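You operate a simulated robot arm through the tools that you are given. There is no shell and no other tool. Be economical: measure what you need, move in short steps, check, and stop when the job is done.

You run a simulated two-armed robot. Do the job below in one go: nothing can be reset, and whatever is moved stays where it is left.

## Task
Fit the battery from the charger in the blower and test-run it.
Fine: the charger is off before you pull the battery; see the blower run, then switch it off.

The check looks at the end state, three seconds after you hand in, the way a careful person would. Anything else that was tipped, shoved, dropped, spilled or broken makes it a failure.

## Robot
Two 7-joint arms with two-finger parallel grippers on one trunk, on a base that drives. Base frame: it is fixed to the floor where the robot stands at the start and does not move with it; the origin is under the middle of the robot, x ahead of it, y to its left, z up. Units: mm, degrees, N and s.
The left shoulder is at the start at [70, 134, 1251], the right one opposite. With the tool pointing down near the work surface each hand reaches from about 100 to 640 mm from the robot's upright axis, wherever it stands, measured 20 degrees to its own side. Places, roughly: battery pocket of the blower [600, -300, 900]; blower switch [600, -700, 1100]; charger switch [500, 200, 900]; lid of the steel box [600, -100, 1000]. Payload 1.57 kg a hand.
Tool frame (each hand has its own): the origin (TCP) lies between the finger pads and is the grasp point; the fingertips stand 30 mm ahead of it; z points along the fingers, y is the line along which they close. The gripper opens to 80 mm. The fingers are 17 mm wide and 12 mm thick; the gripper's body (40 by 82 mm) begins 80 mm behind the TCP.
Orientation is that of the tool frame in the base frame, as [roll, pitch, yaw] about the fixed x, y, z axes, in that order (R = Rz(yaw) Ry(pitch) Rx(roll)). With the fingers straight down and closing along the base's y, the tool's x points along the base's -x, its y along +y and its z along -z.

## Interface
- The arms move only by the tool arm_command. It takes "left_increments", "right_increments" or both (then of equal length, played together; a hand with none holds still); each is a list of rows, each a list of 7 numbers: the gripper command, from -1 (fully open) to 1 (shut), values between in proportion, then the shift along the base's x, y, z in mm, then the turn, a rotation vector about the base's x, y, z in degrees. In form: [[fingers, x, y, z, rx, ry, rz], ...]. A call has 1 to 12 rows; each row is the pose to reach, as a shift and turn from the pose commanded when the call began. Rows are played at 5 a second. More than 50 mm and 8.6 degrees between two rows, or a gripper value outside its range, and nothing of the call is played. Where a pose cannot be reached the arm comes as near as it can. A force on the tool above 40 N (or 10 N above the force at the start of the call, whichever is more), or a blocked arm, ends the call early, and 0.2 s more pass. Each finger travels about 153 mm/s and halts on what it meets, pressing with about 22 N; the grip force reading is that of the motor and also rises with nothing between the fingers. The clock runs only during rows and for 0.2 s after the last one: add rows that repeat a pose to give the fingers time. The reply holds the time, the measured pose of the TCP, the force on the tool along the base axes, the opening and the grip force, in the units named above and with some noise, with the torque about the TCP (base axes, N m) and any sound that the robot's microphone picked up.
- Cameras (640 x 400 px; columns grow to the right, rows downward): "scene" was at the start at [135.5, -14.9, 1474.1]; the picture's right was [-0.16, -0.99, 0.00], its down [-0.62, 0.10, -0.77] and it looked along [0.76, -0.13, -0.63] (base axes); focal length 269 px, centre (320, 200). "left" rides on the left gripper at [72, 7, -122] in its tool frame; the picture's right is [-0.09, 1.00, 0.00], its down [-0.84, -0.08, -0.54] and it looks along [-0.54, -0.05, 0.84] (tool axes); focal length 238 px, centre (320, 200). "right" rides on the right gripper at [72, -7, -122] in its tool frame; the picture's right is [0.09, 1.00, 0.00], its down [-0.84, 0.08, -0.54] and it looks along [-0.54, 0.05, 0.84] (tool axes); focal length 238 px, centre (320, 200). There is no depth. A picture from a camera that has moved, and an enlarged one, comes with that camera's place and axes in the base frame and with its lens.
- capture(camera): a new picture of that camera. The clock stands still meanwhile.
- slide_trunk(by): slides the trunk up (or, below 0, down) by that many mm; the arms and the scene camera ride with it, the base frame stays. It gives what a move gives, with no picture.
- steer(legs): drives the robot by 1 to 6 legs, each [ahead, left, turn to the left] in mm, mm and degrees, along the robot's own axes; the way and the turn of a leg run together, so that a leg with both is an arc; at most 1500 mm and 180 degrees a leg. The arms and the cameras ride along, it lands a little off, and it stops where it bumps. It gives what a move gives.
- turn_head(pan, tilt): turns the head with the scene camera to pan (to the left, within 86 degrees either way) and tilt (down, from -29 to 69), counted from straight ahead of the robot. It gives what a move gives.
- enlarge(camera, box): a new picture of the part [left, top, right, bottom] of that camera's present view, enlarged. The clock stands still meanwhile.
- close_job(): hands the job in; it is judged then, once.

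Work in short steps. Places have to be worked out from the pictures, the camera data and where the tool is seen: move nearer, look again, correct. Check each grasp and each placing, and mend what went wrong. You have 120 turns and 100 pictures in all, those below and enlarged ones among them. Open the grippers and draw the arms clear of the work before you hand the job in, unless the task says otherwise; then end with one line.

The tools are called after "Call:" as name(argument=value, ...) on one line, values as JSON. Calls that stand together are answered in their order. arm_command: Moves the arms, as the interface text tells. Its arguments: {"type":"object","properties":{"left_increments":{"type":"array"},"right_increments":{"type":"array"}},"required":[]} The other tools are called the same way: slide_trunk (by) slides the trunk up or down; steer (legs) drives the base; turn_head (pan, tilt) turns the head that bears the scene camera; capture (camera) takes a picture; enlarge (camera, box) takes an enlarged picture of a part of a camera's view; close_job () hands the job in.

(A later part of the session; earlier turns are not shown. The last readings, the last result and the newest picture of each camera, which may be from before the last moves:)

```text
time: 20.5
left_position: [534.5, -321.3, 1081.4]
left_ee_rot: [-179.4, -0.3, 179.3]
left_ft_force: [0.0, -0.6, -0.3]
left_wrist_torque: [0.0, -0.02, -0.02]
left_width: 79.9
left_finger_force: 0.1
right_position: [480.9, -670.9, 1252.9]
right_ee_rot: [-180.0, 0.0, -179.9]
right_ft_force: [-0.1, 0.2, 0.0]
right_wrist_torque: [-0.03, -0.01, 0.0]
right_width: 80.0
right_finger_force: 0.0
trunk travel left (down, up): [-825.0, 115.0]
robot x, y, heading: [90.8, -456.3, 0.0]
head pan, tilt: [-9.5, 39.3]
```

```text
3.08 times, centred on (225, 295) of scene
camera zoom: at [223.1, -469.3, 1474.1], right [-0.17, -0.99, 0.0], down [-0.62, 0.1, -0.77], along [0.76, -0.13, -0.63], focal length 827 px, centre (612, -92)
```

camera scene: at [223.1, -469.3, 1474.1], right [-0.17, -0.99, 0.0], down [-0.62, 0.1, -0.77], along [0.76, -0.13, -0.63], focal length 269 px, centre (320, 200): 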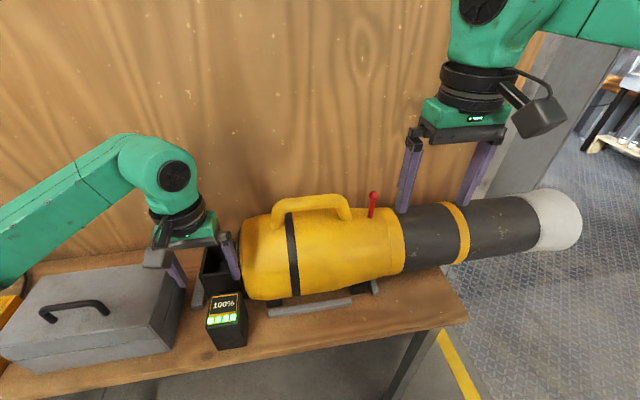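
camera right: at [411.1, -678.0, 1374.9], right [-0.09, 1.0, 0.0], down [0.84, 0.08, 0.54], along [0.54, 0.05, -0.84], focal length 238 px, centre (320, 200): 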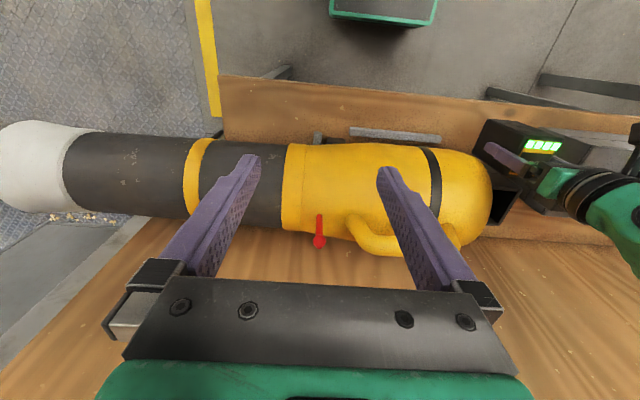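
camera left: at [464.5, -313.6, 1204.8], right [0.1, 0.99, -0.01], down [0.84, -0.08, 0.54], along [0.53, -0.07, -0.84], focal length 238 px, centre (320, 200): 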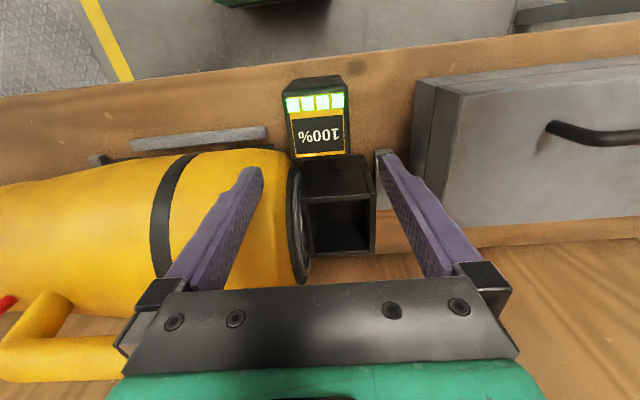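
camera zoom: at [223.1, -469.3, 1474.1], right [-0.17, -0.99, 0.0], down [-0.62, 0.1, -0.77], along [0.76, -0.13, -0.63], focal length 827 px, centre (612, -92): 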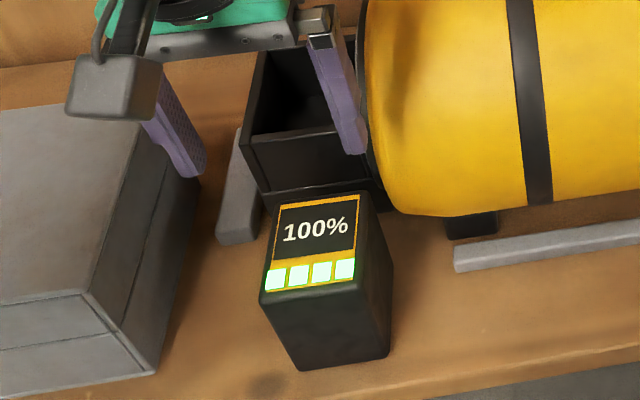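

Pocket opening: y about -346 to -279, x about 620 to 688, rim at about z 980, no noticeable yaw; centre about (655, -311). I now turn the left hand -90° about vertical above the battery.

Call:
arm_command(left_increments=[[-1, 0, 0, 5, 0, 0, -7.5], [-1, 0, 0, 10, 0, 0, -15], [-1, 0, 0, 10, 0, 0, -22.5], [-1, 0, 0, 10, 0, 0, -30], [-1, 0, 0, 10, 0, 0, -37.5], [-1, 0, 0, 10, 0, 0, -45], [-1, 0, 0, 10, 0, 0, -52.5], [-1, 0, 0, 10, 0, 0, -60], [-1, 0, 0, 10, 0, 0, -67.5], [-1, 0, 0, 10, 0, 0, -75], [-1, 0, 0, 10, 0, 0, -82.5], [-1, 0, 0, 10, 0, 0, -90]])

Call:
capture(camera="left")

Call:
capture(camera="scene")

```text
time: 23.1
left_position: [369.4, -402.2, 1048.2]
left_ee_rot: [172.8, -3.9, 97.1]
left_ft_force: [-1.2, 0.4, 0.0]
left_wrist_torque: [-0.01, -0.02, 0.0]
left_width: 79.9
left_finger_force: 0.1
left hand out of reach, approached as far as the arm can: row 5, 6, 7, 8, 9, 10, 11, 12
right_position: [482.8, -671.2, 1254.0]
right_ee_rot: [180.0, 0.0, -179.9]
right_ft_force: [0.2, -0.9, 0.2]
right_wrist_torque: [0.05, 0.02, 0.01]
right_width: 80.0
right_finger_force: 0.0
trunk travel left (down, up): [-825.0, 115.0]
robot x, y, heading: [91.3, -454.0, 0.1]
head pan, tilt: [-9.5, 39.3]
```

```text
57 pictures are left
camera left: at [354.8, -342.1, 1175.4], right [0.99, 0.02, 0.12], down [-0.04, -0.88, 0.47], along [0.12, -0.47, -0.87], focal length 238 px, centre (320, 200)
```

left: 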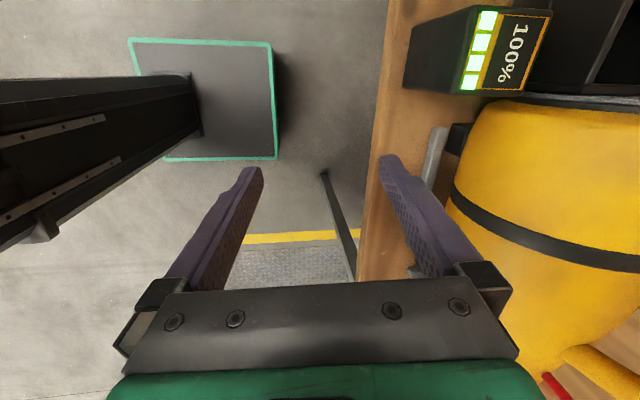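

```text
56 pictures are left
camera scene: at [224.4, -469.0, 1474.0], right [-0.16, -0.99, 0.0], down [-0.63, 0.1, -0.77], along [0.76, -0.13, -0.63], focal length 269 px, centre (320, 200)
```

scene: 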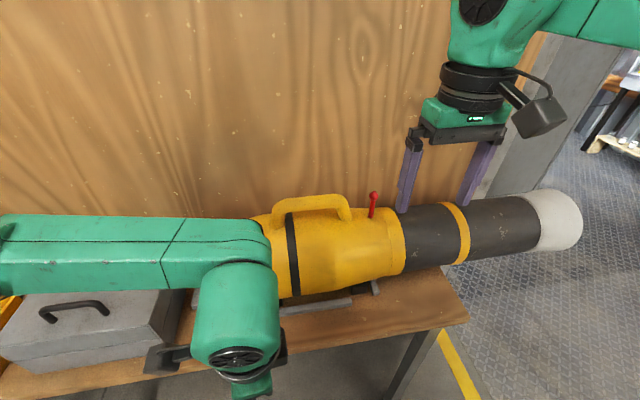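

That rotation isn't reachable here; the arm drifted toward the robot, touching nothing. I retrace the rotation and will then try the opposite turn.

Call:
arm_command(left_increments=[[-1, 0, 0, 0, 0, 0, 7.5], [-1, 0, 0, 0, 0, 0, 15], [-1, 0, 0, 0, 0, 0, 22.5], [-1, 0, 0, 0, 0, 0, 30], [-1, 0, 0, 0, 0, 0, 37.5], [-1, 0, 0, 0, 0, 0, 45], [-1, 0, 0, 0, 0, 0, 52.5], [-1, 0, 0, 0, 0, 0, 60], [-1, 0, 0, 0, 0, 0, 67.5], [-1, 0, 0, 0, 0, 0, 75], [-1, 0, 0, 0, 0, 0, 82.5]])

Call:
capture(camera="scene")

```text
time: 25.5
left_position: [370.8, -400.7, 1047.4]
left_ee_rot: [172.6, -3.8, 179.8]
left_ft_force: [0.3, -0.5, -0.3]
left_wrist_torque: [0.0, 0.04, -0.01]
left_width: 80.0
left_finger_force: 0.1
right_position: [481.6, -671.6, 1252.6]
right_ee_rot: [179.9, 0.0, 179.9]
right_ft_force: [0.0, 0.3, -0.3]
right_wrist_torque: [-0.01, -0.01, 0.03]
right_width: 80.0
right_finger_force: 0.1
trunk travel left (down, up): [-825.0, 115.0]
robot x, y, heading: [87.5, -453.8, -0.2]
head pan, tilt: [-9.5, 39.3]
```

```text
55 pictures are left
camera scene: at [223.6, -468.8, 1474.1], right [-0.17, -0.99, 0.0], down [-0.62, 0.1, -0.77], along [0.76, -0.13, -0.63], focal length 269 px, centre (320, 200)
```

scene: 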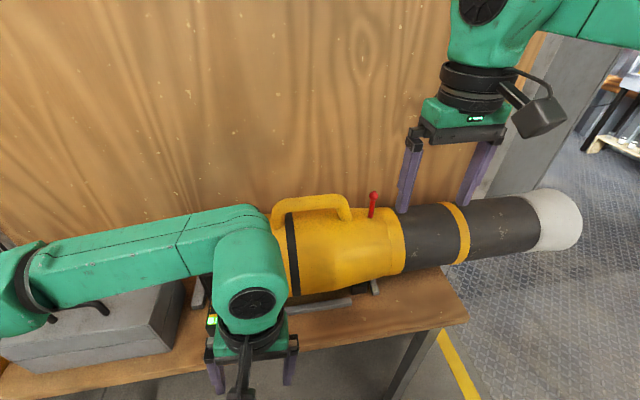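

The arm commands now start from the measured pose. I level the tool and raise it well clear before trying the opposite turn.

Call:
arm_command(left_increments=[[-1, 0, 0, 30, -3.7, -1.9, 0], [-1, 5, 10, 65, -7.4, -3.8, 0], [-1, 10, 20, 105, -7.4, -3.8, 0], [-1, 20, 35, 145, -7.4, -3.8, 0], [-1, 30, 50, 185, -7.4, -3.8, 0], [-1, 35, 60, 210, -7.4, -3.8, 0], [-1, 35, 60, 210, -7.4, -3.8, 0]])

Call:
capture(camera="scene")

```text
time: 27.1
left_position: [408.2, -338.2, 1256.8]
left_ee_rot: [180.0, -0.1, 179.4]
left_ft_force: [-0.1, 1.2, -0.3]
left_wrist_torque: [0.01, 0.05, 0.0]
left_width: 80.2
left_finger_force: 0.0
right_position: [482.5, -672.0, 1253.4]
right_ee_rot: [179.9, 0.0, -180.0]
right_ft_force: [-0.4, 0.2, -0.2]
right_wrist_torque: [0.04, 0.0, 0.01]
right_width: 80.0
right_finger_force: 0.1
trunk travel left (down, up): [-825.0, 115.0]
robot x, y, heading: [88.4, -454.1, -0.2]
head pan, tilt: [-9.5, 39.3]
```

```text
54 pictures are left
camera scene: at [224.3, -469.7, 1474.0], right [-0.17, -0.99, 0.0], down [-0.62, 0.11, -0.77], along [0.76, -0.13, -0.63], focal length 269 px, centre (320, 200)
```

scene: 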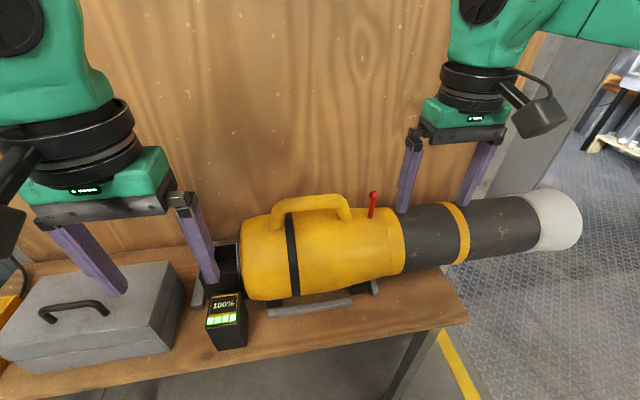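

Everything is in order and the battery still stands. I turn the left hand +90° here, high up.

Call:
arm_command(left_increments=[[-1, 5, 0, 0, 0, 0, 7.5], [-1, 10, 0, 0, 0, 0, 15], [-1, 20, 0, 0, 0, 0, 22.5], [-1, 30, 0, 0, 0, 0, 30], [-1, 40, 0, 0, 0, 0, 37.5], [-1, 50, 2, 0, 0, 0, 45], [-1, 60, 4, 0, 0, 0, 52.5], [-1, 70, 6, 0, 0, 0, 60], [-1, 80, 8, 0, 0, 0, 67.5], [-1, 90, 10, 0, 0, 0, 75], [-1, 100, 12, 0, 0, 0, 82.5], [-1, 110, 14, 0, 0, 0, 90.5]])

Call:
capture(camera="scene")

Call:
capture(camera="left")

```text
time: 29.7
left_position: [517.9, -325.2, 1256.6]
left_ee_rot: [-180.0, 0.0, -90.0]
left_ft_force: [-0.2, -0.8, 0.1]
left_wrist_torque: [0.0, 0.03, 0.0]
left_width: 80.0
left_finger_force: 0.0
right_position: [481.8, -670.8, 1252.7]
right_ee_rot: [180.0, 0.0, -180.0]
right_ft_force: [0.6, 0.7, -0.4]
right_wrist_torque: [0.0, 0.0, 0.02]
right_width: 80.1
right_finger_force: 0.1
trunk travel left (down, up): [-825.0, 115.0]
robot x, y, heading: [88.7, -453.0, 0.2]
head pan, tilt: [-9.5, 39.3]
```

```text
53 pictures are left
camera scene: at [224.1, -469.1, 1474.0], right [-0.17, -0.99, 0.0], down [-0.62, 0.1, -0.77], along [0.76, -0.13, -0.63], focal length 269 px, centre (320, 200)
```

scene: 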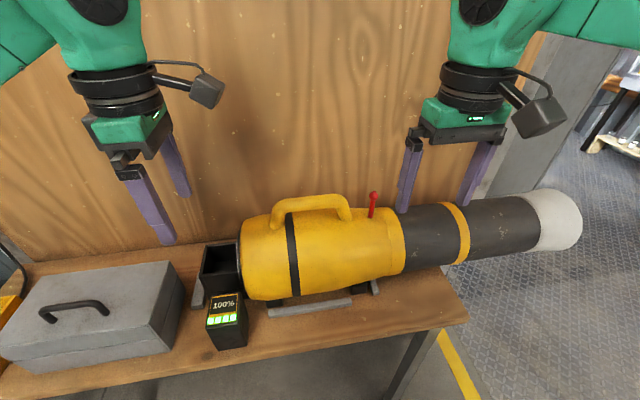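

```text
52 pictures are left
camera left: at [511.2, -398.9, 1379.0], right [-1.0, 0.09, 0.0], down [0.08, 0.84, 0.54], along [0.05, 0.54, -0.84], focal length 238 px, centre (320, 200)
```

left: 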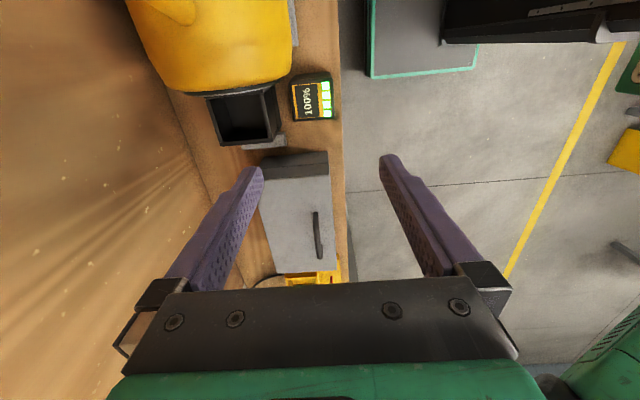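

This turn works. I lower above the battery (533, -322), stopping with the tips about 20 mm above its top, to check.

Call:
arm_command(left_increments=[[-1, 4, 1, -45, 0, 0, 0], [-1, 8, 2, -92, 0, 0, 0], [-1, 12, 2, -139, 0, 0, 0], [-1, 15, 2, -186, 0, 0, 0], [-1, 15, 2, -233, 0, 0, 0], [-1, 15, 2, -233, 0, 0, 0]])

Call:
capture(camera="left")

Call:
enlarge(camera="scene", box=[150, 220, 290, 360])

```text
time: 31.1
left_position: [531.1, -324.0, 1022.5]
left_ee_rot: [180.0, -0.1, -90.1]
left_ft_force: [-0.1, -0.3, -0.4]
left_wrist_torque: [0.02, -0.01, 0.02]
left_width: 79.8
left_finger_force: 0.1
right_position: [480.7, -672.3, 1253.5]
right_ee_rot: [179.9, 0.0, -179.9]
right_ft_force: [-0.6, -0.4, -0.5]
right_wrist_torque: [0.0, -0.01, -0.01]
right_width: 79.9
right_finger_force: 0.0
trunk travel left (down, up): [-825.0, 115.0]
robot x, y, heading: [87.5, -451.6, 0.0]
head pan, tilt: [-9.5, 39.3]
```

```text
51 pictures are left
camera left: at [526.4, -397.0, 1145.8], right [-1.0, 0.09, 0.0], down [0.08, 0.84, 0.54], along [0.05, 0.54, -0.84], focal length 238 px, centre (320, 200)
```

left: 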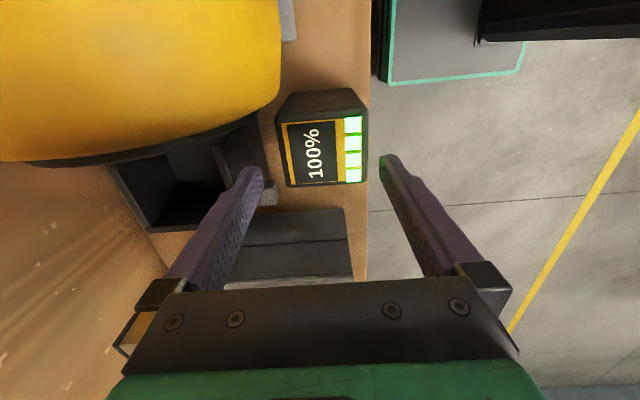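

```text
2.86 times, centred on (220, 290) of scene
camera zoom: at [223.2, -469.3, 1474.1], right [-0.17, -0.99, 0.0], down [-0.62, 0.1, -0.77], along [0.76, -0.13, -0.63], focal length 768 px, centre (606, -57)
```

zoom: 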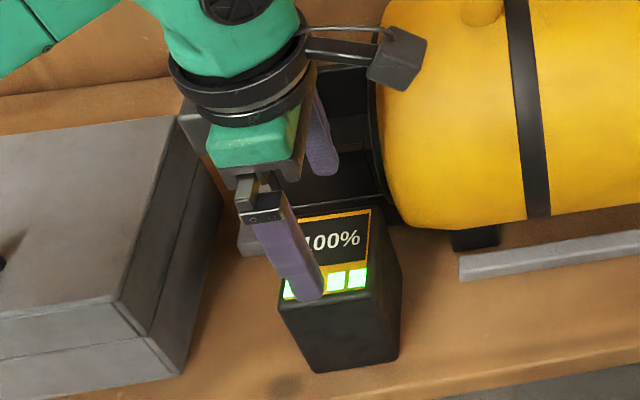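

The battery's centre appears about 3 mm nearer and to the right of the tool centre. I correct, lower so the tips reach about 42 mm below its top, and close.

Call:
arm_command(left_increments=[[-1, -3, -3, -20, 0, 0, 0], [-1, -3, -3, -45, 0, 0, 0], [-1, -3, -3, -66, 0, 0, 0], [-1, -3, -3, -66, 0, 0, 0], [0.2, -3, -3, -66, 0, 0, 0], [0.5, -3, -3, -66, 0, 0, 0], [1, -3, -3, -66, 0, 0, 0], [1, -3, -3, -66, 0, 0, 0]])

Call:
enlarge(camera="scene", box=[150, 220, 290, 360])

Call:
capture(camera="left")

```text
time: 32.9
left_position: [525.8, -326.4, 957.0]
left_ee_rot: [-180.0, 0.0, -90.1]
left_ft_force: [-0.4, 0.1, 0.5]
left_wrist_torque: [-0.04, 0.0, -0.01]
left_width: 72.0
left_finger_force: 22.3
right_position: [480.7, -672.2, 1254.1]
right_ee_rot: [180.0, -0.1, 180.0]
right_ft_force: [0.3, -0.1, 1.0]
right_wrist_torque: [-0.01, 0.04, 0.0]
right_width: 80.0
right_finger_force: 0.0
trunk travel left (down, up): [-825.0, 115.0]
robot x, y, heading: [90.1, -455.5, 0.3]
head pan, tilt: [-9.5, 39.3]
```

```text
2.86 times, centred on (220, 290) of scene
camera zoom: at [224.0, -468.7, 1474.0], right [-0.17, -0.99, 0.0], down [-0.62, 0.1, -0.77], along [0.76, -0.13, -0.63], focal length 768 px, centre (606, -57)
```

zoom: 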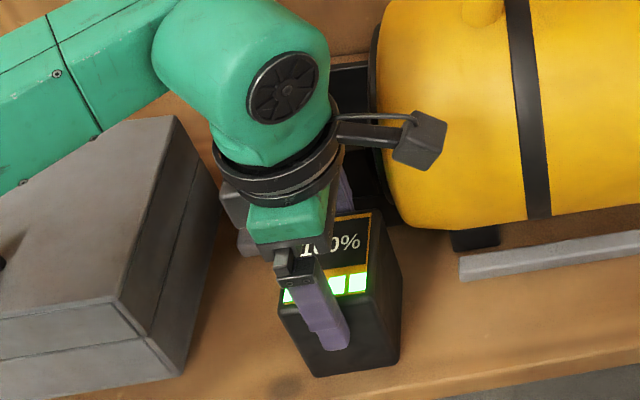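

```text
48 pictures are left
camera left: at [520.8, -398.9, 1079.2], right [-1.0, 0.09, 0.0], down [0.08, 0.84, 0.54], along [0.05, 0.54, -0.84], focal length 238 px, centre (320, 200)
```

left: 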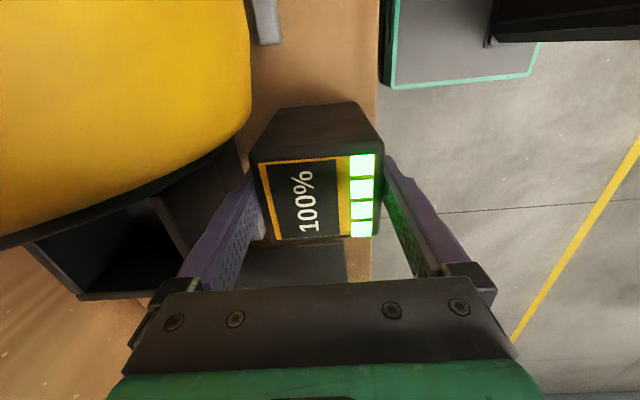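

The battery is 72 mm front-to-back and 64 mm side-to-side, which matches the pocket's proportions, so keeping its facing was right. Now I lift straight up.

Call:
arm_command(left_increments=[[1, 0, 0, 10, 0, 0, 0], [1, 0, 0, 40, 0, 0, 0], [1, 0, 0, 80, 0, 0, 0], [1, 0, 0, 120, 0, 0, 0], [1, 0, 0, 160, 0, 0, 0], [1, 0, 0, 160, 0, 0, 0]])

Call:
capture(camera="scene")

Call:
enlarge(camera="scene", box=[180, 225, 270, 315])

Call:
capture(camera="left")

```text
time: 34.3
left_position: [532.5, -325.7, 1116.9]
left_ee_rot: [179.9, -0.1, -90.1]
left_ft_force: [0.2, -0.7, -2.5]
left_wrist_torque: [-0.02, 0.0, -0.03]
left_width: 71.9
left_finger_force: 21.7
right_position: [481.9, -670.4, 1253.2]
right_ee_rot: [-179.9, 0.0, 179.9]
right_ft_force: [-0.2, -0.6, -0.1]
right_wrist_torque: [-0.02, 0.0, 0.0]
right_width: 80.3
right_finger_force: 0.0
trunk travel left (down, up): [-825.0, 115.0]
robot x, y, heading: [88.6, -456.5, 0.1]
head pan, tilt: [-9.5, 39.3]
```

```text
47 pictures are left
camera scene: at [224.3, -468.7, 1474.0], right [-0.17, -0.99, 0.0], down [-0.62, 0.1, -0.77], along [0.76, -0.13, -0.63], focal length 269 px, centre (320, 200)
```

scene: 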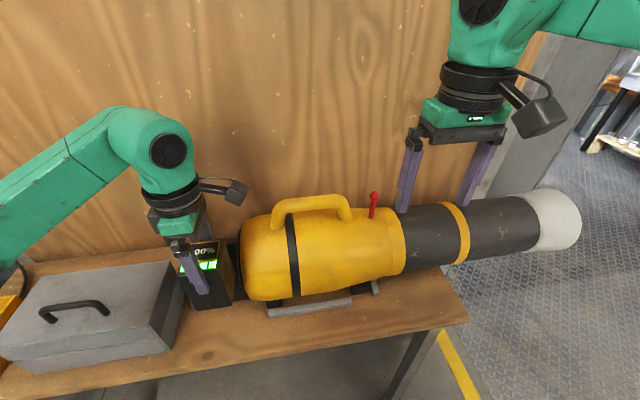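

```text
4.44 times, centred on (225, 270) of scene
camera zoom: at [224.3, -468.7, 1474.0], right [-0.17, -0.99, 0.0], down [-0.62, 0.1, -0.77], along [0.76, -0.13, -0.63], focal length 1194 px, centre (742, -111)
```

zoom: 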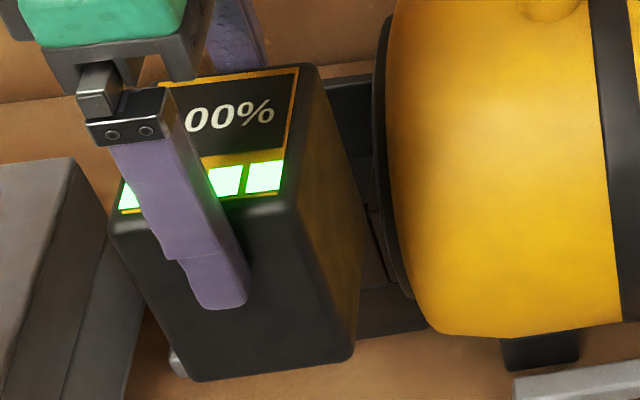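

```text
45 pictures are left
camera left: at [526.0, -399.2, 1240.6], right [-1.0, 0.09, 0.0], down [0.08, 0.84, 0.54], along [0.05, 0.54, -0.84], focal length 238 px, centre (320, 200)
```

left: 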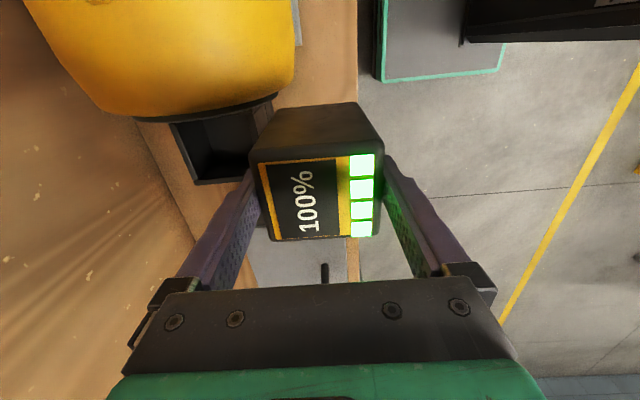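

The battery is held. I move over the pocket centre (about 650, -311), bottom still about 40 mm above the rim, and compare edges.

Call:
arm_command(left_increments=[[1, 40, 5, 5, 0, 0, 0], [1, 80, 10, 5, 0, 0, 0], [1, 120, 15, 5, 0, 0, 0], [1, 120, 15, 5, 0, 0, 0], [1, 120, 15, 5, 0, 0, 0]])

Call:
enlarge(camera="scene", box=[180, 205, 270, 305])

Call:
capture(camera="left")

```text
time: 35.5
left_position: [646.9, -310.0, 1122.9]
left_ee_rot: [180.0, -0.1, -90.1]
left_ft_force: [0.5, -0.8, -3.5]
left_wrist_torque: [0.01, 0.02, -0.03]
left_width: 71.7
left_finger_force: 22.1
right_position: [481.4, -670.7, 1253.3]
right_ee_rot: [180.0, 0.0, -179.9]
right_ft_force: [0.6, -0.8, -0.2]
right_wrist_torque: [-0.05, 0.01, -0.01]
right_width: 80.0
right_finger_force: 0.0
trunk travel left (down, up): [-825.0, 115.0]
robot x, y, heading: [86.3, -453.4, 0.4]
head pan, tilt: [-9.5, 39.3]
```

```text
4.00 times, centred on (225, 255) of scene
camera zoom: at [224.1, -468.2, 1474.0], right [-0.17, -0.99, 0.0], down [-0.62, 0.1, -0.77], along [0.76, -0.13, -0.63], focal length 1075 px, centre (700, -20)
```

zoom: 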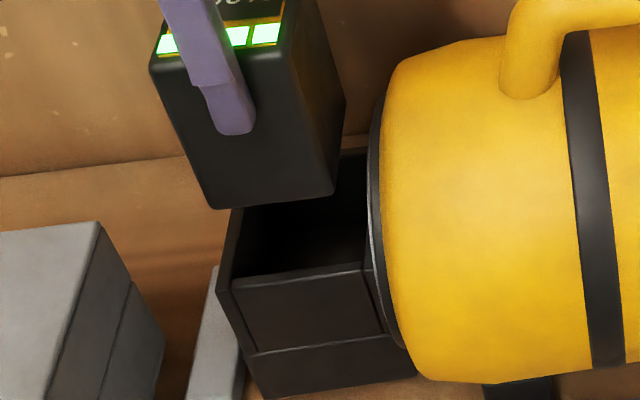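

```text
43 pictures are left
camera left: at [642.5, -382.6, 1247.0], right [-1.0, 0.09, 0.0], down [0.08, 0.84, 0.54], along [0.05, 0.54, -0.84], focal length 238 px, centre (320, 200)
```

left: 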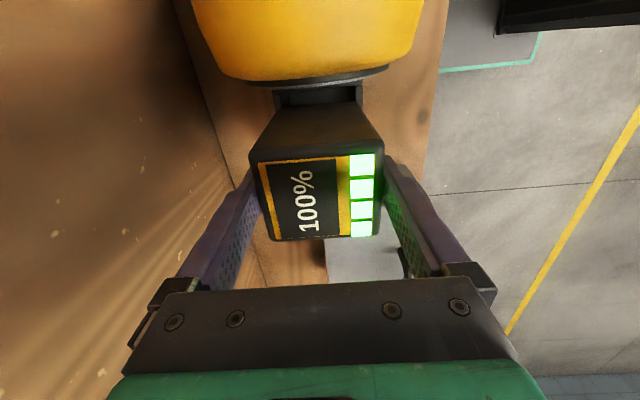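

Battery and pocket are nearly aligned. I lower until the bottom is about 10 mm above the rim and compare closely.

Call:
arm_command(left_increments=[[1, 1, -1, -20, 0, 0, 0], [1, 1, -1, -38, 0, 0, 0], [1, 1, -1, -38, 0, 0, 0], [1, 1, -1, -38, 0, 0, 0]])

Call:
enlarge(camera="scene", box=[195, 235, 265, 285])

Call:
enlarge(camera="left", box=[240, 60, 400, 160])

```text
time: 36.5
left_position: [649.6, -311.9, 1084.9]
left_ee_rot: [180.0, -0.1, -90.2]
left_ft_force: [-0.2, -0.1, -2.9]
left_wrist_torque: [0.0, -0.01, 0.01]
left_width: 72.1
left_finger_force: 21.8
right_position: [481.2, -670.8, 1253.2]
right_ee_rot: [179.9, 0.0, -180.0]
right_ft_force: [-0.8, -0.1, -0.4]
right_wrist_torque: [0.02, -0.02, -0.03]
right_width: 80.2
right_finger_force: 0.1
trunk travel left (down, up): [-825.0, 115.0]
robot x, y, heading: [89.8, -451.9, 0.0]
head pan, tilt: [-9.5, 39.3]
```

```text
8.00 times, centred on (230, 260) of scene
camera zoom: at [224.2, -468.9, 1474.0], right [-0.17, -0.99, 0.0], down [-0.62, 0.1, -0.77], along [0.76, -0.13, -0.63], focal length 2149 px, centre (1040, -280)
```

zoom: 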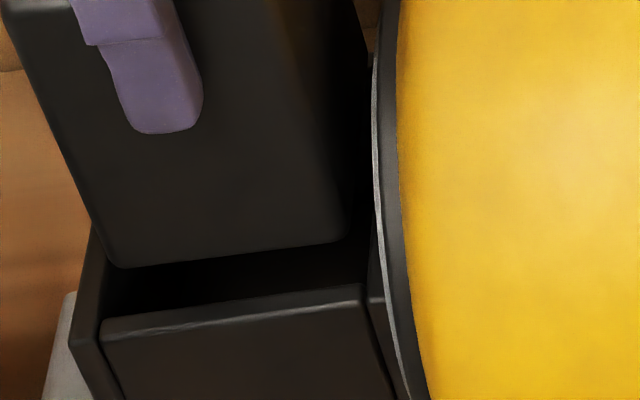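

```text
4.00 times, centred on (320, 110) of left
camera zoom: at [643.9, -385.4, 1207.7], right [-1.0, 0.09, 0.0], down [0.08, 0.84, 0.54], along [0.05, 0.54, -0.84], focal length 953 px, centre (320, 560)
```

zoom: 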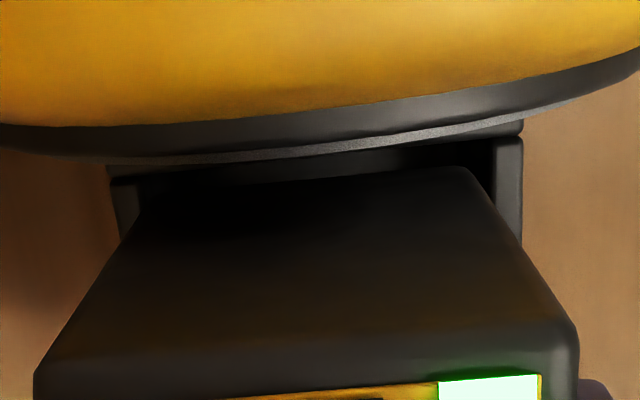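

In x it is centred within about 0.5 mm; in y it should go about +1.5 mm. I shift and lower 28 mm to enter the pocket, watching force.

Call:
arm_command(left_increments=[[1, 0, 1.5, 0, 0, 0, 0], [1, 0, 1.5, -7, 0, 0, 0], [1, 0, 1.5, -14, 0, 0, 0], [1, 0, 1.5, -21, 0, 0, 0], [1, 0, 1.5, -28, 0, 0, 0], [1, 0, 1.5, -28, 0, 0, 0]])

Call:
enlarge(camera="scene", box=[195, 225, 265, 285])

```text
time: 37.9
left_position: [649.6, -313.3, 1055.6]
left_ee_rot: [179.9, 0.0, -90.1]
left_ft_force: [-0.2, -0.2, -2.9]
left_wrist_torque: [-0.01, -0.01, -0.02]
left_width: 71.6
left_finger_force: 22.1
right_position: [481.7, -670.6, 1253.4]
right_ee_rot: [-180.0, 0.0, 180.0]
right_ft_force: [-0.1, 0.5, -0.6]
right_wrist_torque: [-0.02, 0.01, 0.03]
right_width: 79.9
right_finger_force: 0.1
trunk travel left (down, up): [-825.0, 115.0]
robot x, y, heading: [87.0, -455.5, -0.1]
head pan, tilt: [-9.5, 39.3]
```

```text
6.67 times, centred on (230, 255) of scene
camera zoom: at [224.3, -468.7, 1474.0], right [-0.17, -0.99, 0.0], down [-0.62, 0.1, -0.77], along [0.76, -0.13, -0.63], focal length 1791 px, centre (920, -167)
```

zoom: 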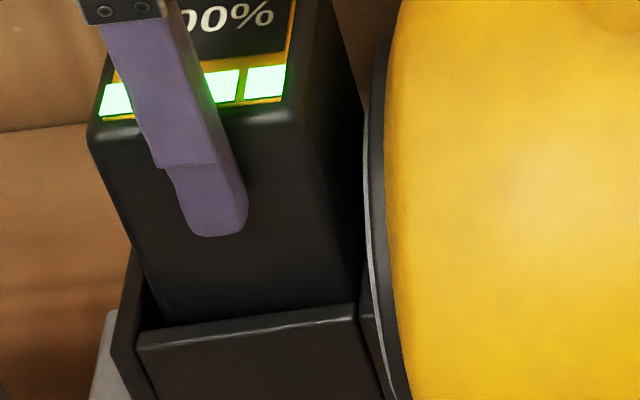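

It is inside the pocket with no side force. I go on down slowly.

Call:
arm_command(left_increments=[[1, 0, 0, -6, 0, 0, 0], [1, 0, 0, -12, 0, 0, 0], [1, 0, 0, -18, 0, 0, 0], [1, 0, 0, -24, 0, 0, 0], [1, 0, 0, -24, 0, 0, 0]])

Call:
enlarge(camera="scene", box=[195, 225, 265, 285])

```text
time: 39.1
left_position: [650.1, -309.9, 1032.8]
left_ee_rot: [179.9, 0.0, -90.1]
left_ft_force: [0.3, 0.2, -2.5]
left_wrist_torque: [0.0, -0.03, -0.01]
left_width: 72.0
left_finger_force: 22.3
right_position: [483.1, -671.7, 1253.5]
right_ee_rot: [-180.0, -0.1, 180.0]
right_ft_force: [0.0, 0.0, -0.4]
right_wrist_torque: [-0.01, -0.04, 0.01]
right_width: 80.1
right_finger_force: 0.1
trunk travel left (down, up): [-825.0, 115.0]
robot x, y, heading: [88.9, -453.0, -0.1]
head pan, tilt: [-9.5, 39.3]
```

```text
6.67 times, centred on (230, 255) of scene
camera zoom: at [224.3, -468.7, 1474.0], right [-0.17, -0.99, 0.0], down [-0.62, 0.1, -0.77], along [0.76, -0.13, -0.63], focal length 1791 px, centre (920, -167)
```

zoom: 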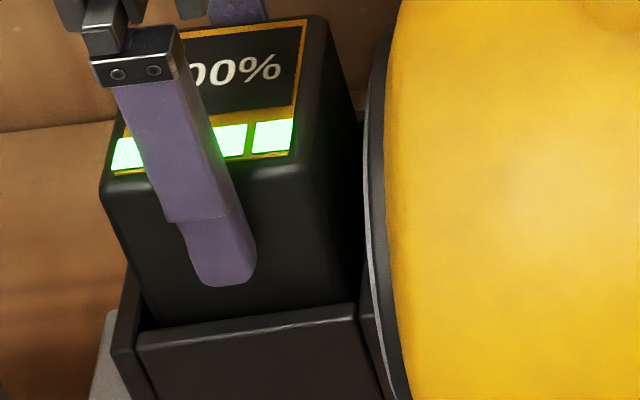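

Still free. I lower another 15 mm in small steps; tips stay just above the rim.

Call:
arm_command(left_increments=[[1, 0, 0, -5, 0, 0, 0], [1, 0, 0, -10, 0, 0, 0], [1, 0, 0, -15, 0, 0, 0], [1, 0, 0, -15, 0, 0, 0]])

Call:
enlarge(camera="scene", box=[195, 225, 265, 285])

```text
time: 40.1
left_position: [650.1, -310.3, 1017.3]
left_ee_rot: [179.8, -0.1, -90.1]
left_ft_force: [0.3, 0.3, -3.4]
left_wrist_torque: [0.0, -0.01, 0.01]
left_width: 71.8
left_finger_force: 21.7
right_position: [481.8, -672.5, 1253.7]
right_ee_rot: [-179.9, 0.0, 179.9]
right_ft_force: [-0.5, 0.3, 0.1]
right_wrist_torque: [-0.02, -0.02, 0.01]
right_width: 79.8
right_finger_force: 0.2
trunk travel left (down, up): [-825.0, 115.0]
robot x, y, heading: [87.7, -450.4, 0.1]
head pan, tilt: [-9.5, 39.3]
```

```text
6.67 times, centred on (230, 255) of scene
camera zoom: at [224.3, -468.7, 1474.0], right [-0.17, -0.99, 0.0], down [-0.62, 0.1, -0.77], along [0.76, -0.13, -0.63], focal length 1791 px, centre (920, -167)
```

zoom: 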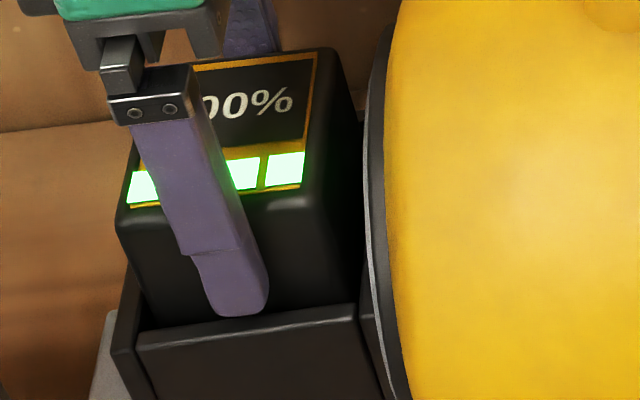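

The tips are at rim level and the battery bottom (about z 925) should be a few mm above the floor. I open gently so it settles, then raise the hand.

Call:
arm_command(left_increments=[[0.5, 0, 0, 0, 0, 0, 0], [-0.3, 0, 0, 0, 0, 0, 0], [-1, 0, 0, 0, 0, 0, 0], [-1, 0, 0, 0, 0, 0, 0], [-1, 0, 0, 20, 0, 0, 0], [-1, 0, 0, 50, 0, 0, 0], [-1, 0, 0, 90, 0, 0, 0], [-1, 0, 0, 90, 0, 0, 0]])

Call:
enlarge(camera="scene", box=[185, 215, 275, 315])

Call:
capture(camera="left")

```text
time: 41.9
left_position: [649.1, -315.0, 1108.7]
left_ee_rot: [-179.9, 0.1, -90.1]
left_ft_force: [0.1, -0.6, -0.4]
left_wrist_torque: [-0.01, 0.03, 0.04]
left_width: 80.3
left_finger_force: 0.0
right_position: [481.0, -670.3, 1253.0]
right_ee_rot: [-180.0, 0.0, 179.9]
right_ft_force: [0.5, -0.1, 1.1]
right_wrist_torque: [0.01, 0.01, -0.02]
right_width: 80.1
right_finger_force: 0.0
trunk travel left (down, up): [-825.0, 115.0]
robot x, y, heading: [83.7, -453.0, 0.0]
head pan, tilt: [-9.5, 39.3]
```

```text
4.00 times, centred on (230, 265) of scene
camera zoom: at [223.8, -468.8, 1474.0], right [-0.17, -0.99, 0.0], down [-0.62, 0.1, -0.77], along [0.76, -0.13, -0.63], focal length 1075 px, centre (680, -60)
```

zoom: 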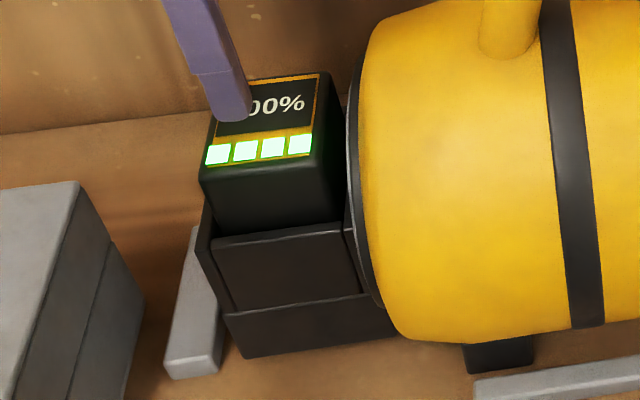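

```text
36 pictures are left
camera left: at [642.9, -387.3, 1231.5], right [-1.0, 0.09, 0.0], down [0.08, 0.84, 0.54], along [0.05, 0.54, -0.84], focal length 238 px, centre (320, 200)
```

left: 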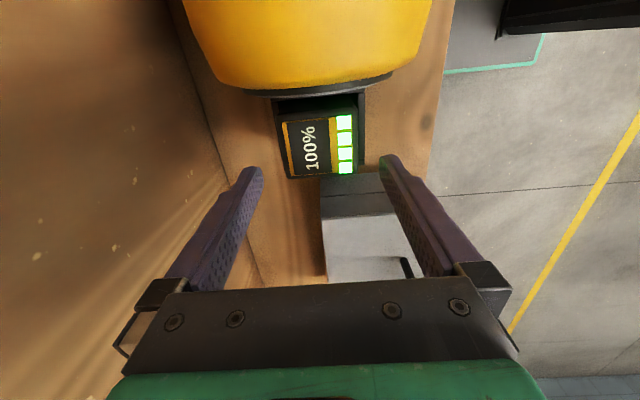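

The battery sank about 2 mm and seems to rest on the floor (top ≈1027). I shut the fingers and press lightly on its top to make sure it's seated.

Call:
arm_command(left_increments=[[1, 0, 0, 0, 0, 0, 0], [1, 0, 3, 0, 0, 0, 0], [1, 0, 3, -20, 0, 0, 0], [1, 0, 3, -40, 0, 0, 0], [1, 0, 3, -47, 0, 0, 0], [1, 0, 3, -50, 0, 0, 0], [1, 0, 3, -52, 0, 0, 0], [1, 0, 3, -52, 0, 0, 0]])

```text
time: 43.7
left_position: [648.8, -307.6, 1055.0]
left_ee_rot: [-180.0, 0.0, -90.1]
left_ft_force: [0.4, 0.1, -0.3]
left_wrist_torque: [0.03, 0.0, 0.0]
left_width: 0.2
left_finger_force: 20.8
right_position: [481.7, -671.4, 1253.2]
right_ee_rot: [180.0, 0.0, 180.0]
right_ft_force: [0.4, 0.0, 0.1]
right_wrist_torque: [0.06, -0.01, 0.02]
right_width: 79.9
right_finger_force: 0.1
trunk travel left (down, up): [-825.0, 115.0]
robot x, y, heading: [88.5, -454.5, 0.1]
head pan, tilt: [-9.5, 39.3]
```

No contact yet at tip z≈1025; I continue in 2 mm steps.

Call:
arm_command(left_increments=[[1, 0, 0, -2, 0, 0, 0], [1, 0, 0, -4, 0, 0, 0], [1, 0, 0, -6, 0, 0, 0], [1, 0, 0, -6, 0, 0, 0]])

```text
time: 44.7
left_position: [648.0, -307.3, 1053.1]
left_ee_rot: [-179.4, -0.2, -90.1]
left_ft_force: [12.1, 3.2, 32.2]
left_wrist_torque: [0.14, -0.3, 0.05]
left_width: 0.4
left_finger_force: 21.7
right_position: [479.2, -672.2, 1254.8]
right_ee_rot: [179.9, 0.1, 179.9]
right_ft_force: [1.0, -0.7, 0.5]
right_wrist_torque: [-0.01, -0.03, -0.01]
right_width: 80.2
right_finger_force: 0.0
trunk travel left (down, up): [-825.0, 115.0]
robot x, y, heading: [86.7, -453.6, 0.1]
head pan, tilt: [-9.5, 39.3]
```

The press shows firm resistance (32 N), so it's seated. I raise and draw the left hand back, while the right hand (fingers shut) moves high between the handle and the lever.

Call:
arm_command(left_increments=[[1, 0, 0, 20, 0, 0, 0], [1, 0, 0, 60, 0, 0, 0], [1, 0, 5, 105, 0, 0, 0], [1, -20, 15, 140, 0, 0, 0], [1, -50, 25, 160, 0, 0, 0], [1, -80, 35, 175, 0, 0, 0], [1, -80, 35, 175, 0, 0, 0]], right_increments=[[1, 0, 0, 0, 0, 0, 0], [1, 30, 10, 0, 0, 0, 0], [1, 65, 20, 0, 0, 0, 0], [1, 100, 30, 0, 0, 0, 0], [1, 135, 40, 0, 0, 0, 0], [1, 162, 44, 0, 0, 0, 0], [1, 162, 44, 0, 0, 0, 0]])

Call:
capture(camera="right")

Call:
capture(camera="scene")

```text
time: 46.3
left_position: [568.6, -272.3, 1224.9]
left_ee_rot: [-179.9, -0.1, -90.1]
left_ft_force: [0.7, -0.6, 0.2]
left_wrist_torque: [-0.03, -0.02, 0.02]
left_width: 0.1
left_finger_force: 20.9
right_position: [591.7, -651.1, 1248.0]
right_ee_rot: [180.0, 0.0, -180.0]
right_ft_force: [0.5, 0.1, -0.3]
right_wrist_torque: [0.0, 0.0, -0.04]
right_width: 0.4
right_finger_force: 21.4
right hand out of reach, approached as far as the arm can: row 5, 6, 7
trunk travel left (down, up): [-825.0, 115.0]
robot x, y, heading: [84.3, -456.3, 0.1]
head pan, tilt: [-9.5, 39.3]
```

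```text
35 pictures are left
camera right: at [521.3, -658.2, 1370.0], right [-0.09, 1.0, 0.0], down [0.84, 0.08, 0.54], along [0.54, 0.05, -0.84], focal length 238 px, centre (320, 200)
```

right: 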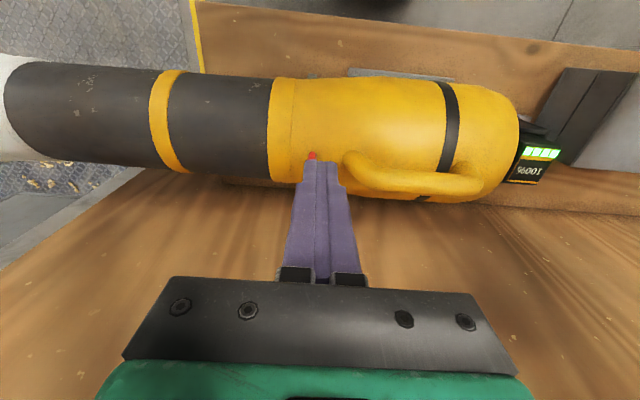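

```text
34 pictures are left
camera scene: at [224.1, -468.8, 1474.0], right [-0.17, -0.99, 0.0], down [-0.62, 0.1, -0.77], along [0.76, -0.13, -0.63], focal length 269 px, centre (320, 200)
```

scene: 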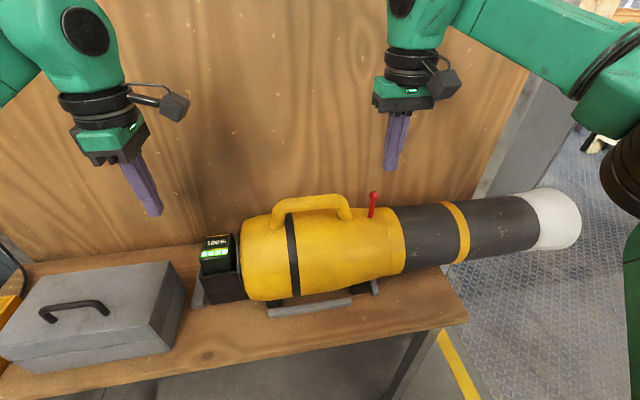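

The right hand is short of reach at this height, and the battery sits well in the pocket. I raise the trunk by 100 mm (safe: hands go up too), which brings the shoulder nearer the wrist height.

Call:
slide_trunk(by=100)

```text
time: 47.6
left_position: [568.1, -273.0, 1325.0]
left_ee_rot: [-180.0, 0.0, -90.2]
left_ft_force: [-0.2, 0.2, 0.0]
left_wrist_torque: [0.0, -0.01, 0.03]
left_width: 0.0
left_finger_force: 21.1
right_position: [591.3, -650.9, 1350.5]
right_ee_rot: [-180.0, 0.0, -180.0]
right_ft_force: [0.5, 1.1, 0.0]
right_wrist_torque: [0.03, -0.01, 0.01]
right_width: 0.0
right_finger_force: 21.3
trunk travel left (down, up): [-925.0, 15.0]
robot x, y, heading: [88.6, -451.9, -0.1]
head pan, tilt: [-9.5, 39.3]
```

I lower to tip z≈1170 (above the lever's ball), then move ahead and left to (644, -627).

Call:
arm_command(right_increments=[[1, 0, 5, -45, 0, 0, 0], [1, 0, 10, -90, 0, 0, 0], [1, 0, 18, -130, 0, 0, 0], [1, 0, 24, -150, 0, 0, 0], [1, 27, 24, -150, 0, 0, 0], [1, 53, 24, -150, 0, 0, 0], [1, 53, 24, -150, 0, 0, 0]])

Call:
enlarge(camera="scene", box=[310, 190, 430, 290])

Call:
capture(camera="right")

```text
time: 49.2
left_position: [568.1, -272.4, 1325.8]
left_ee_rot: [180.0, -0.1, -90.1]
left_ft_force: [0.6, 0.1, 0.2]
left_wrist_torque: [-0.01, -0.02, 0.01]
left_width: 0.0
left_finger_force: 21.7
right_position: [621.5, -639.8, 1198.6]
right_ee_rot: [179.9, 0.1, 180.0]
right_ft_force: [0.8, -0.4, 0.5]
right_wrist_torque: [0.01, -0.02, -0.02]
right_width: 0.1
right_finger_force: 20.8
right hand out of reach, approached as far as the arm can: row 6, 7
trunk travel left (down, up): [-925.0, 15.0]
robot x, y, heading: [90.2, -452.5, 0.1]
head pan, tilt: [-9.5, 39.3]
```

```text
4.00 times, centred on (370, 240) of scene
camera zoom: at [222.4, -468.8, 1574.2], right [-0.17, -0.99, 0.0], down [-0.62, 0.1, -0.77], along [0.76, -0.13, -0.63], focal length 1075 px, centre (120, 40)
```

zoom: 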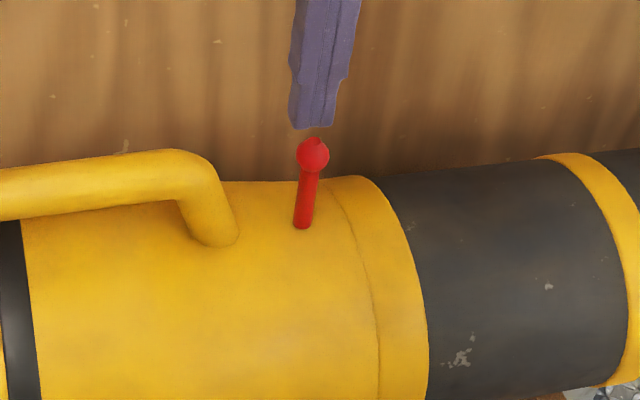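

```text
32 pictures are left
camera right: at [551.4, -646.2, 1320.8], right [-0.09, 1.0, 0.0], down [0.84, 0.08, 0.54], along [0.54, 0.05, -0.84], focal length 238 px, centre (320, 200)
```

right: 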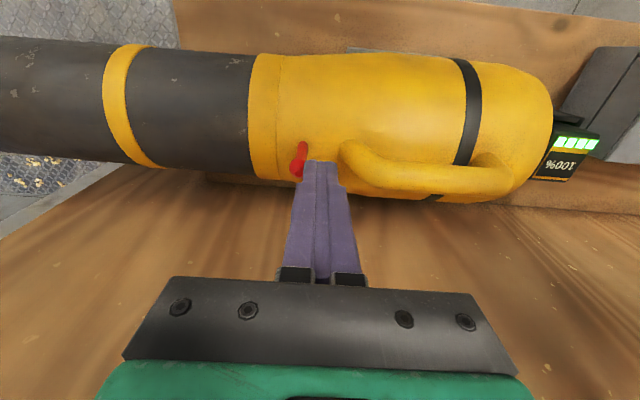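

Still about 20 mm short, so I drive 50 mm ahead; both hands are above everything they would pass.

Call:
steer(legs=[[50, 0, 0]])

```text
time: 50.1
left_position: [608.1, -273.6, 1329.7]
left_ee_rot: [-179.6, -0.1, -90.2]
left_ft_force: [0.2, 0.6, 0.6]
left_wrist_torque: [0.02, -0.04, -0.02]
left_width: 0.0
left_finger_force: 21.2
right_position: [663.2, -640.3, 1204.7]
right_ee_rot: [179.9, 0.6, 179.9]
right_ft_force: [-1.2, -1.3, -0.4]
right_wrist_torque: [-0.01, -0.09, 0.01]
right_width: 0.0
right_finger_force: 20.9
trunk travel left (down, up): [-925.0, 15.0]
robot x, y, heading: [135.5, -449.6, -0.1]
head pan, tilt: [-9.5, 39.3]
```

Now I shift to (645, -627) and look before lowering.

Call:
arm_command(right_increments=[[1, -10, 8, 0, 0, 0, 0], [1, -22, 14, 0, 0, 0, 0], [1, -22, 14, -15, 0, 0, 0], [1, -22, 14, -15, 0, 0, 0]])

Call:
enlarge(camera="scene", box=[310, 190, 430, 290])

Call:
enlarge(camera="right", box=[250, 80, 410, 220])

```text
time: 51.1
left_position: [621.8, -274.0, 1323.4]
left_ee_rot: [180.0, -0.1, -90.2]
left_ft_force: [0.1, 0.1, -0.3]
left_wrist_torque: [0.04, 0.03, 0.0]
left_width: 0.0
left_finger_force: 21.1
right_position: [654.3, -626.2, 1181.3]
right_ee_rot: [179.9, 0.0, 179.9]
right_ft_force: [0.6, 0.6, 0.2]
right_wrist_torque: [-0.05, 0.02, -0.02]
right_width: 0.0
right_finger_force: 21.1
trunk travel left (down, up): [-925.0, 15.0]
robot x, y, heading: [138.7, -455.6, 0.1]
head pan, tilt: [-9.5, 39.3]
```

```text
4.00 times, centred on (370, 240) of scene
camera zoom: at [277.4, -469.3, 1573.7], right [-0.17, -0.99, 0.0], down [-0.63, 0.11, -0.77], along [0.76, -0.13, -0.64], focal length 1075 px, centre (120, 40)
```

zoom: 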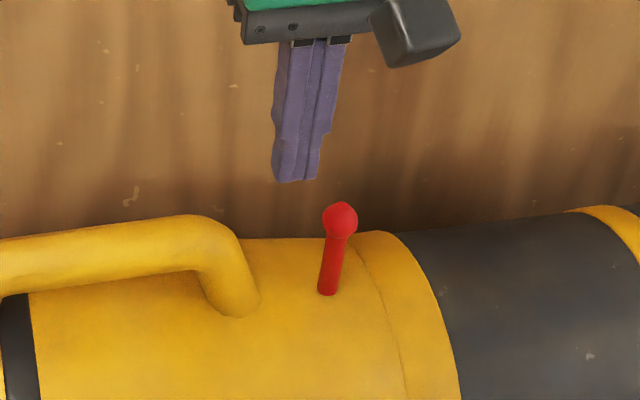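

```text
2.86 times, centred on (330, 150) of right
camera zoom: at [584.0, -633.3, 1302.9], right [-0.09, 1.0, 0.0], down [0.84, 0.08, 0.54], along [0.54, 0.05, -0.84], focal length 681 px, centre (291, 343)
```

zoom: 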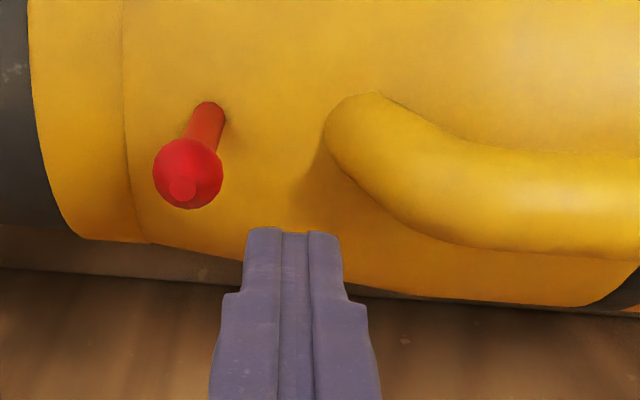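

The ball is at about (648, -656) and the tip at about (652, -627). I adjust slightly, lower to tip z≈1114, then push gently toward -y.

Call:
arm_command(right_increments=[[1, -5, -3, -15, 0, 0, 0], [1, -5, -3, -30, 0, 0, 0], [1, -5, -3, -37, 0, 0, 0], [1, -5, -8, -37, 0, 0, 0], [1, -5, -14, -37, 0, 0, 0], [1, -5, -20, -37, 0, 0, 0]])

Call:
enlarge(camera="scene", box=[310, 190, 430, 290])

```text
time: 52.5
left_position: [617.8, -273.0, 1325.1]
left_ee_rot: [180.0, 0.0, -90.2]
left_ft_force: [-0.6, -0.8, -0.4]
left_wrist_torque: [0.05, 0.01, -0.01]
left_width: 0.0
left_finger_force: 20.7
right_position: [645.3, -645.1, 1146.0]
right_ee_rot: [179.9, 0.2, 179.9]
right_ft_force: [-0.6, 0.9, 1.1]
right_wrist_torque: [0.03, -0.01, 0.02]
right_width: 0.0
right_finger_force: 21.0
trunk travel left (down, up): [-925.0, 15.0]
robot x, y, heading: [142.0, -452.8, -0.2]
head pan, tilt: [-9.5, 39.3]
```

```text
4.00 times, centred on (370, 240) of scene
camera zoom: at [273.4, -468.9, 1574.1], right [-0.17, -0.99, 0.0], down [-0.62, 0.11, -0.77], along [0.76, -0.13, -0.63], focal length 1075 px, centre (120, 40)
```

zoom: 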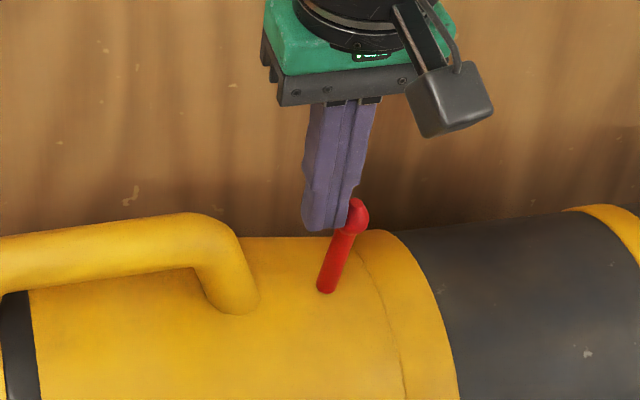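

The lever moves freely toward -y. I push on, dropping slightly with the ball, until it clicks or resists.

Call:
arm_command(right_increments=[[1, 0, -6, -2, 0, 0, 0], [1, 0, -12, -5, 0, 0, 0], [1, 0, -18, -8, 0, 0, 0], [1, 0, -24, -10, 0, 0, 0], [1, 0, -24, -10, 0, 0, 0]])

Call:
enlarge(camera="scene", box=[310, 190, 430, 290])

```text
time: 53.7
left_position: [619.6, -272.2, 1324.2]
left_ee_rot: [180.0, -0.1, -90.2]
left_ft_force: [-0.3, 0.6, 0.1]
left_wrist_torque: [-0.01, 0.0, -0.03]
left_width: 0.1
left_finger_force: 21.2
right_position: [646.7, -668.6, 1136.5]
right_ee_rot: [179.9, 0.1, 179.9]
right_ft_force: [0.3, -0.8, -0.8]
right_wrist_torque: [0.02, 0.01, 0.05]
right_width: 0.1
right_finger_force: 21.2
trunk travel left (down, up): [-925.0, 15.0]
robot x, y, heading: [140.3, -453.9, -0.2]
head pan, tilt: [-9.5, 39.3]
```

```text
4.00 times, centred on (370, 240) of scene
camera zoom: at [273.9, -469.0, 1574.1], right [-0.17, -0.99, 0.0], down [-0.62, 0.11, -0.77], along [0.76, -0.13, -0.63], focal length 1075 px, centre (120, 40)
```

zoom: 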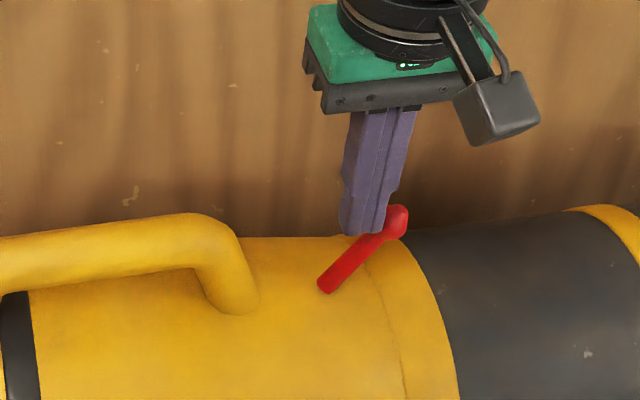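

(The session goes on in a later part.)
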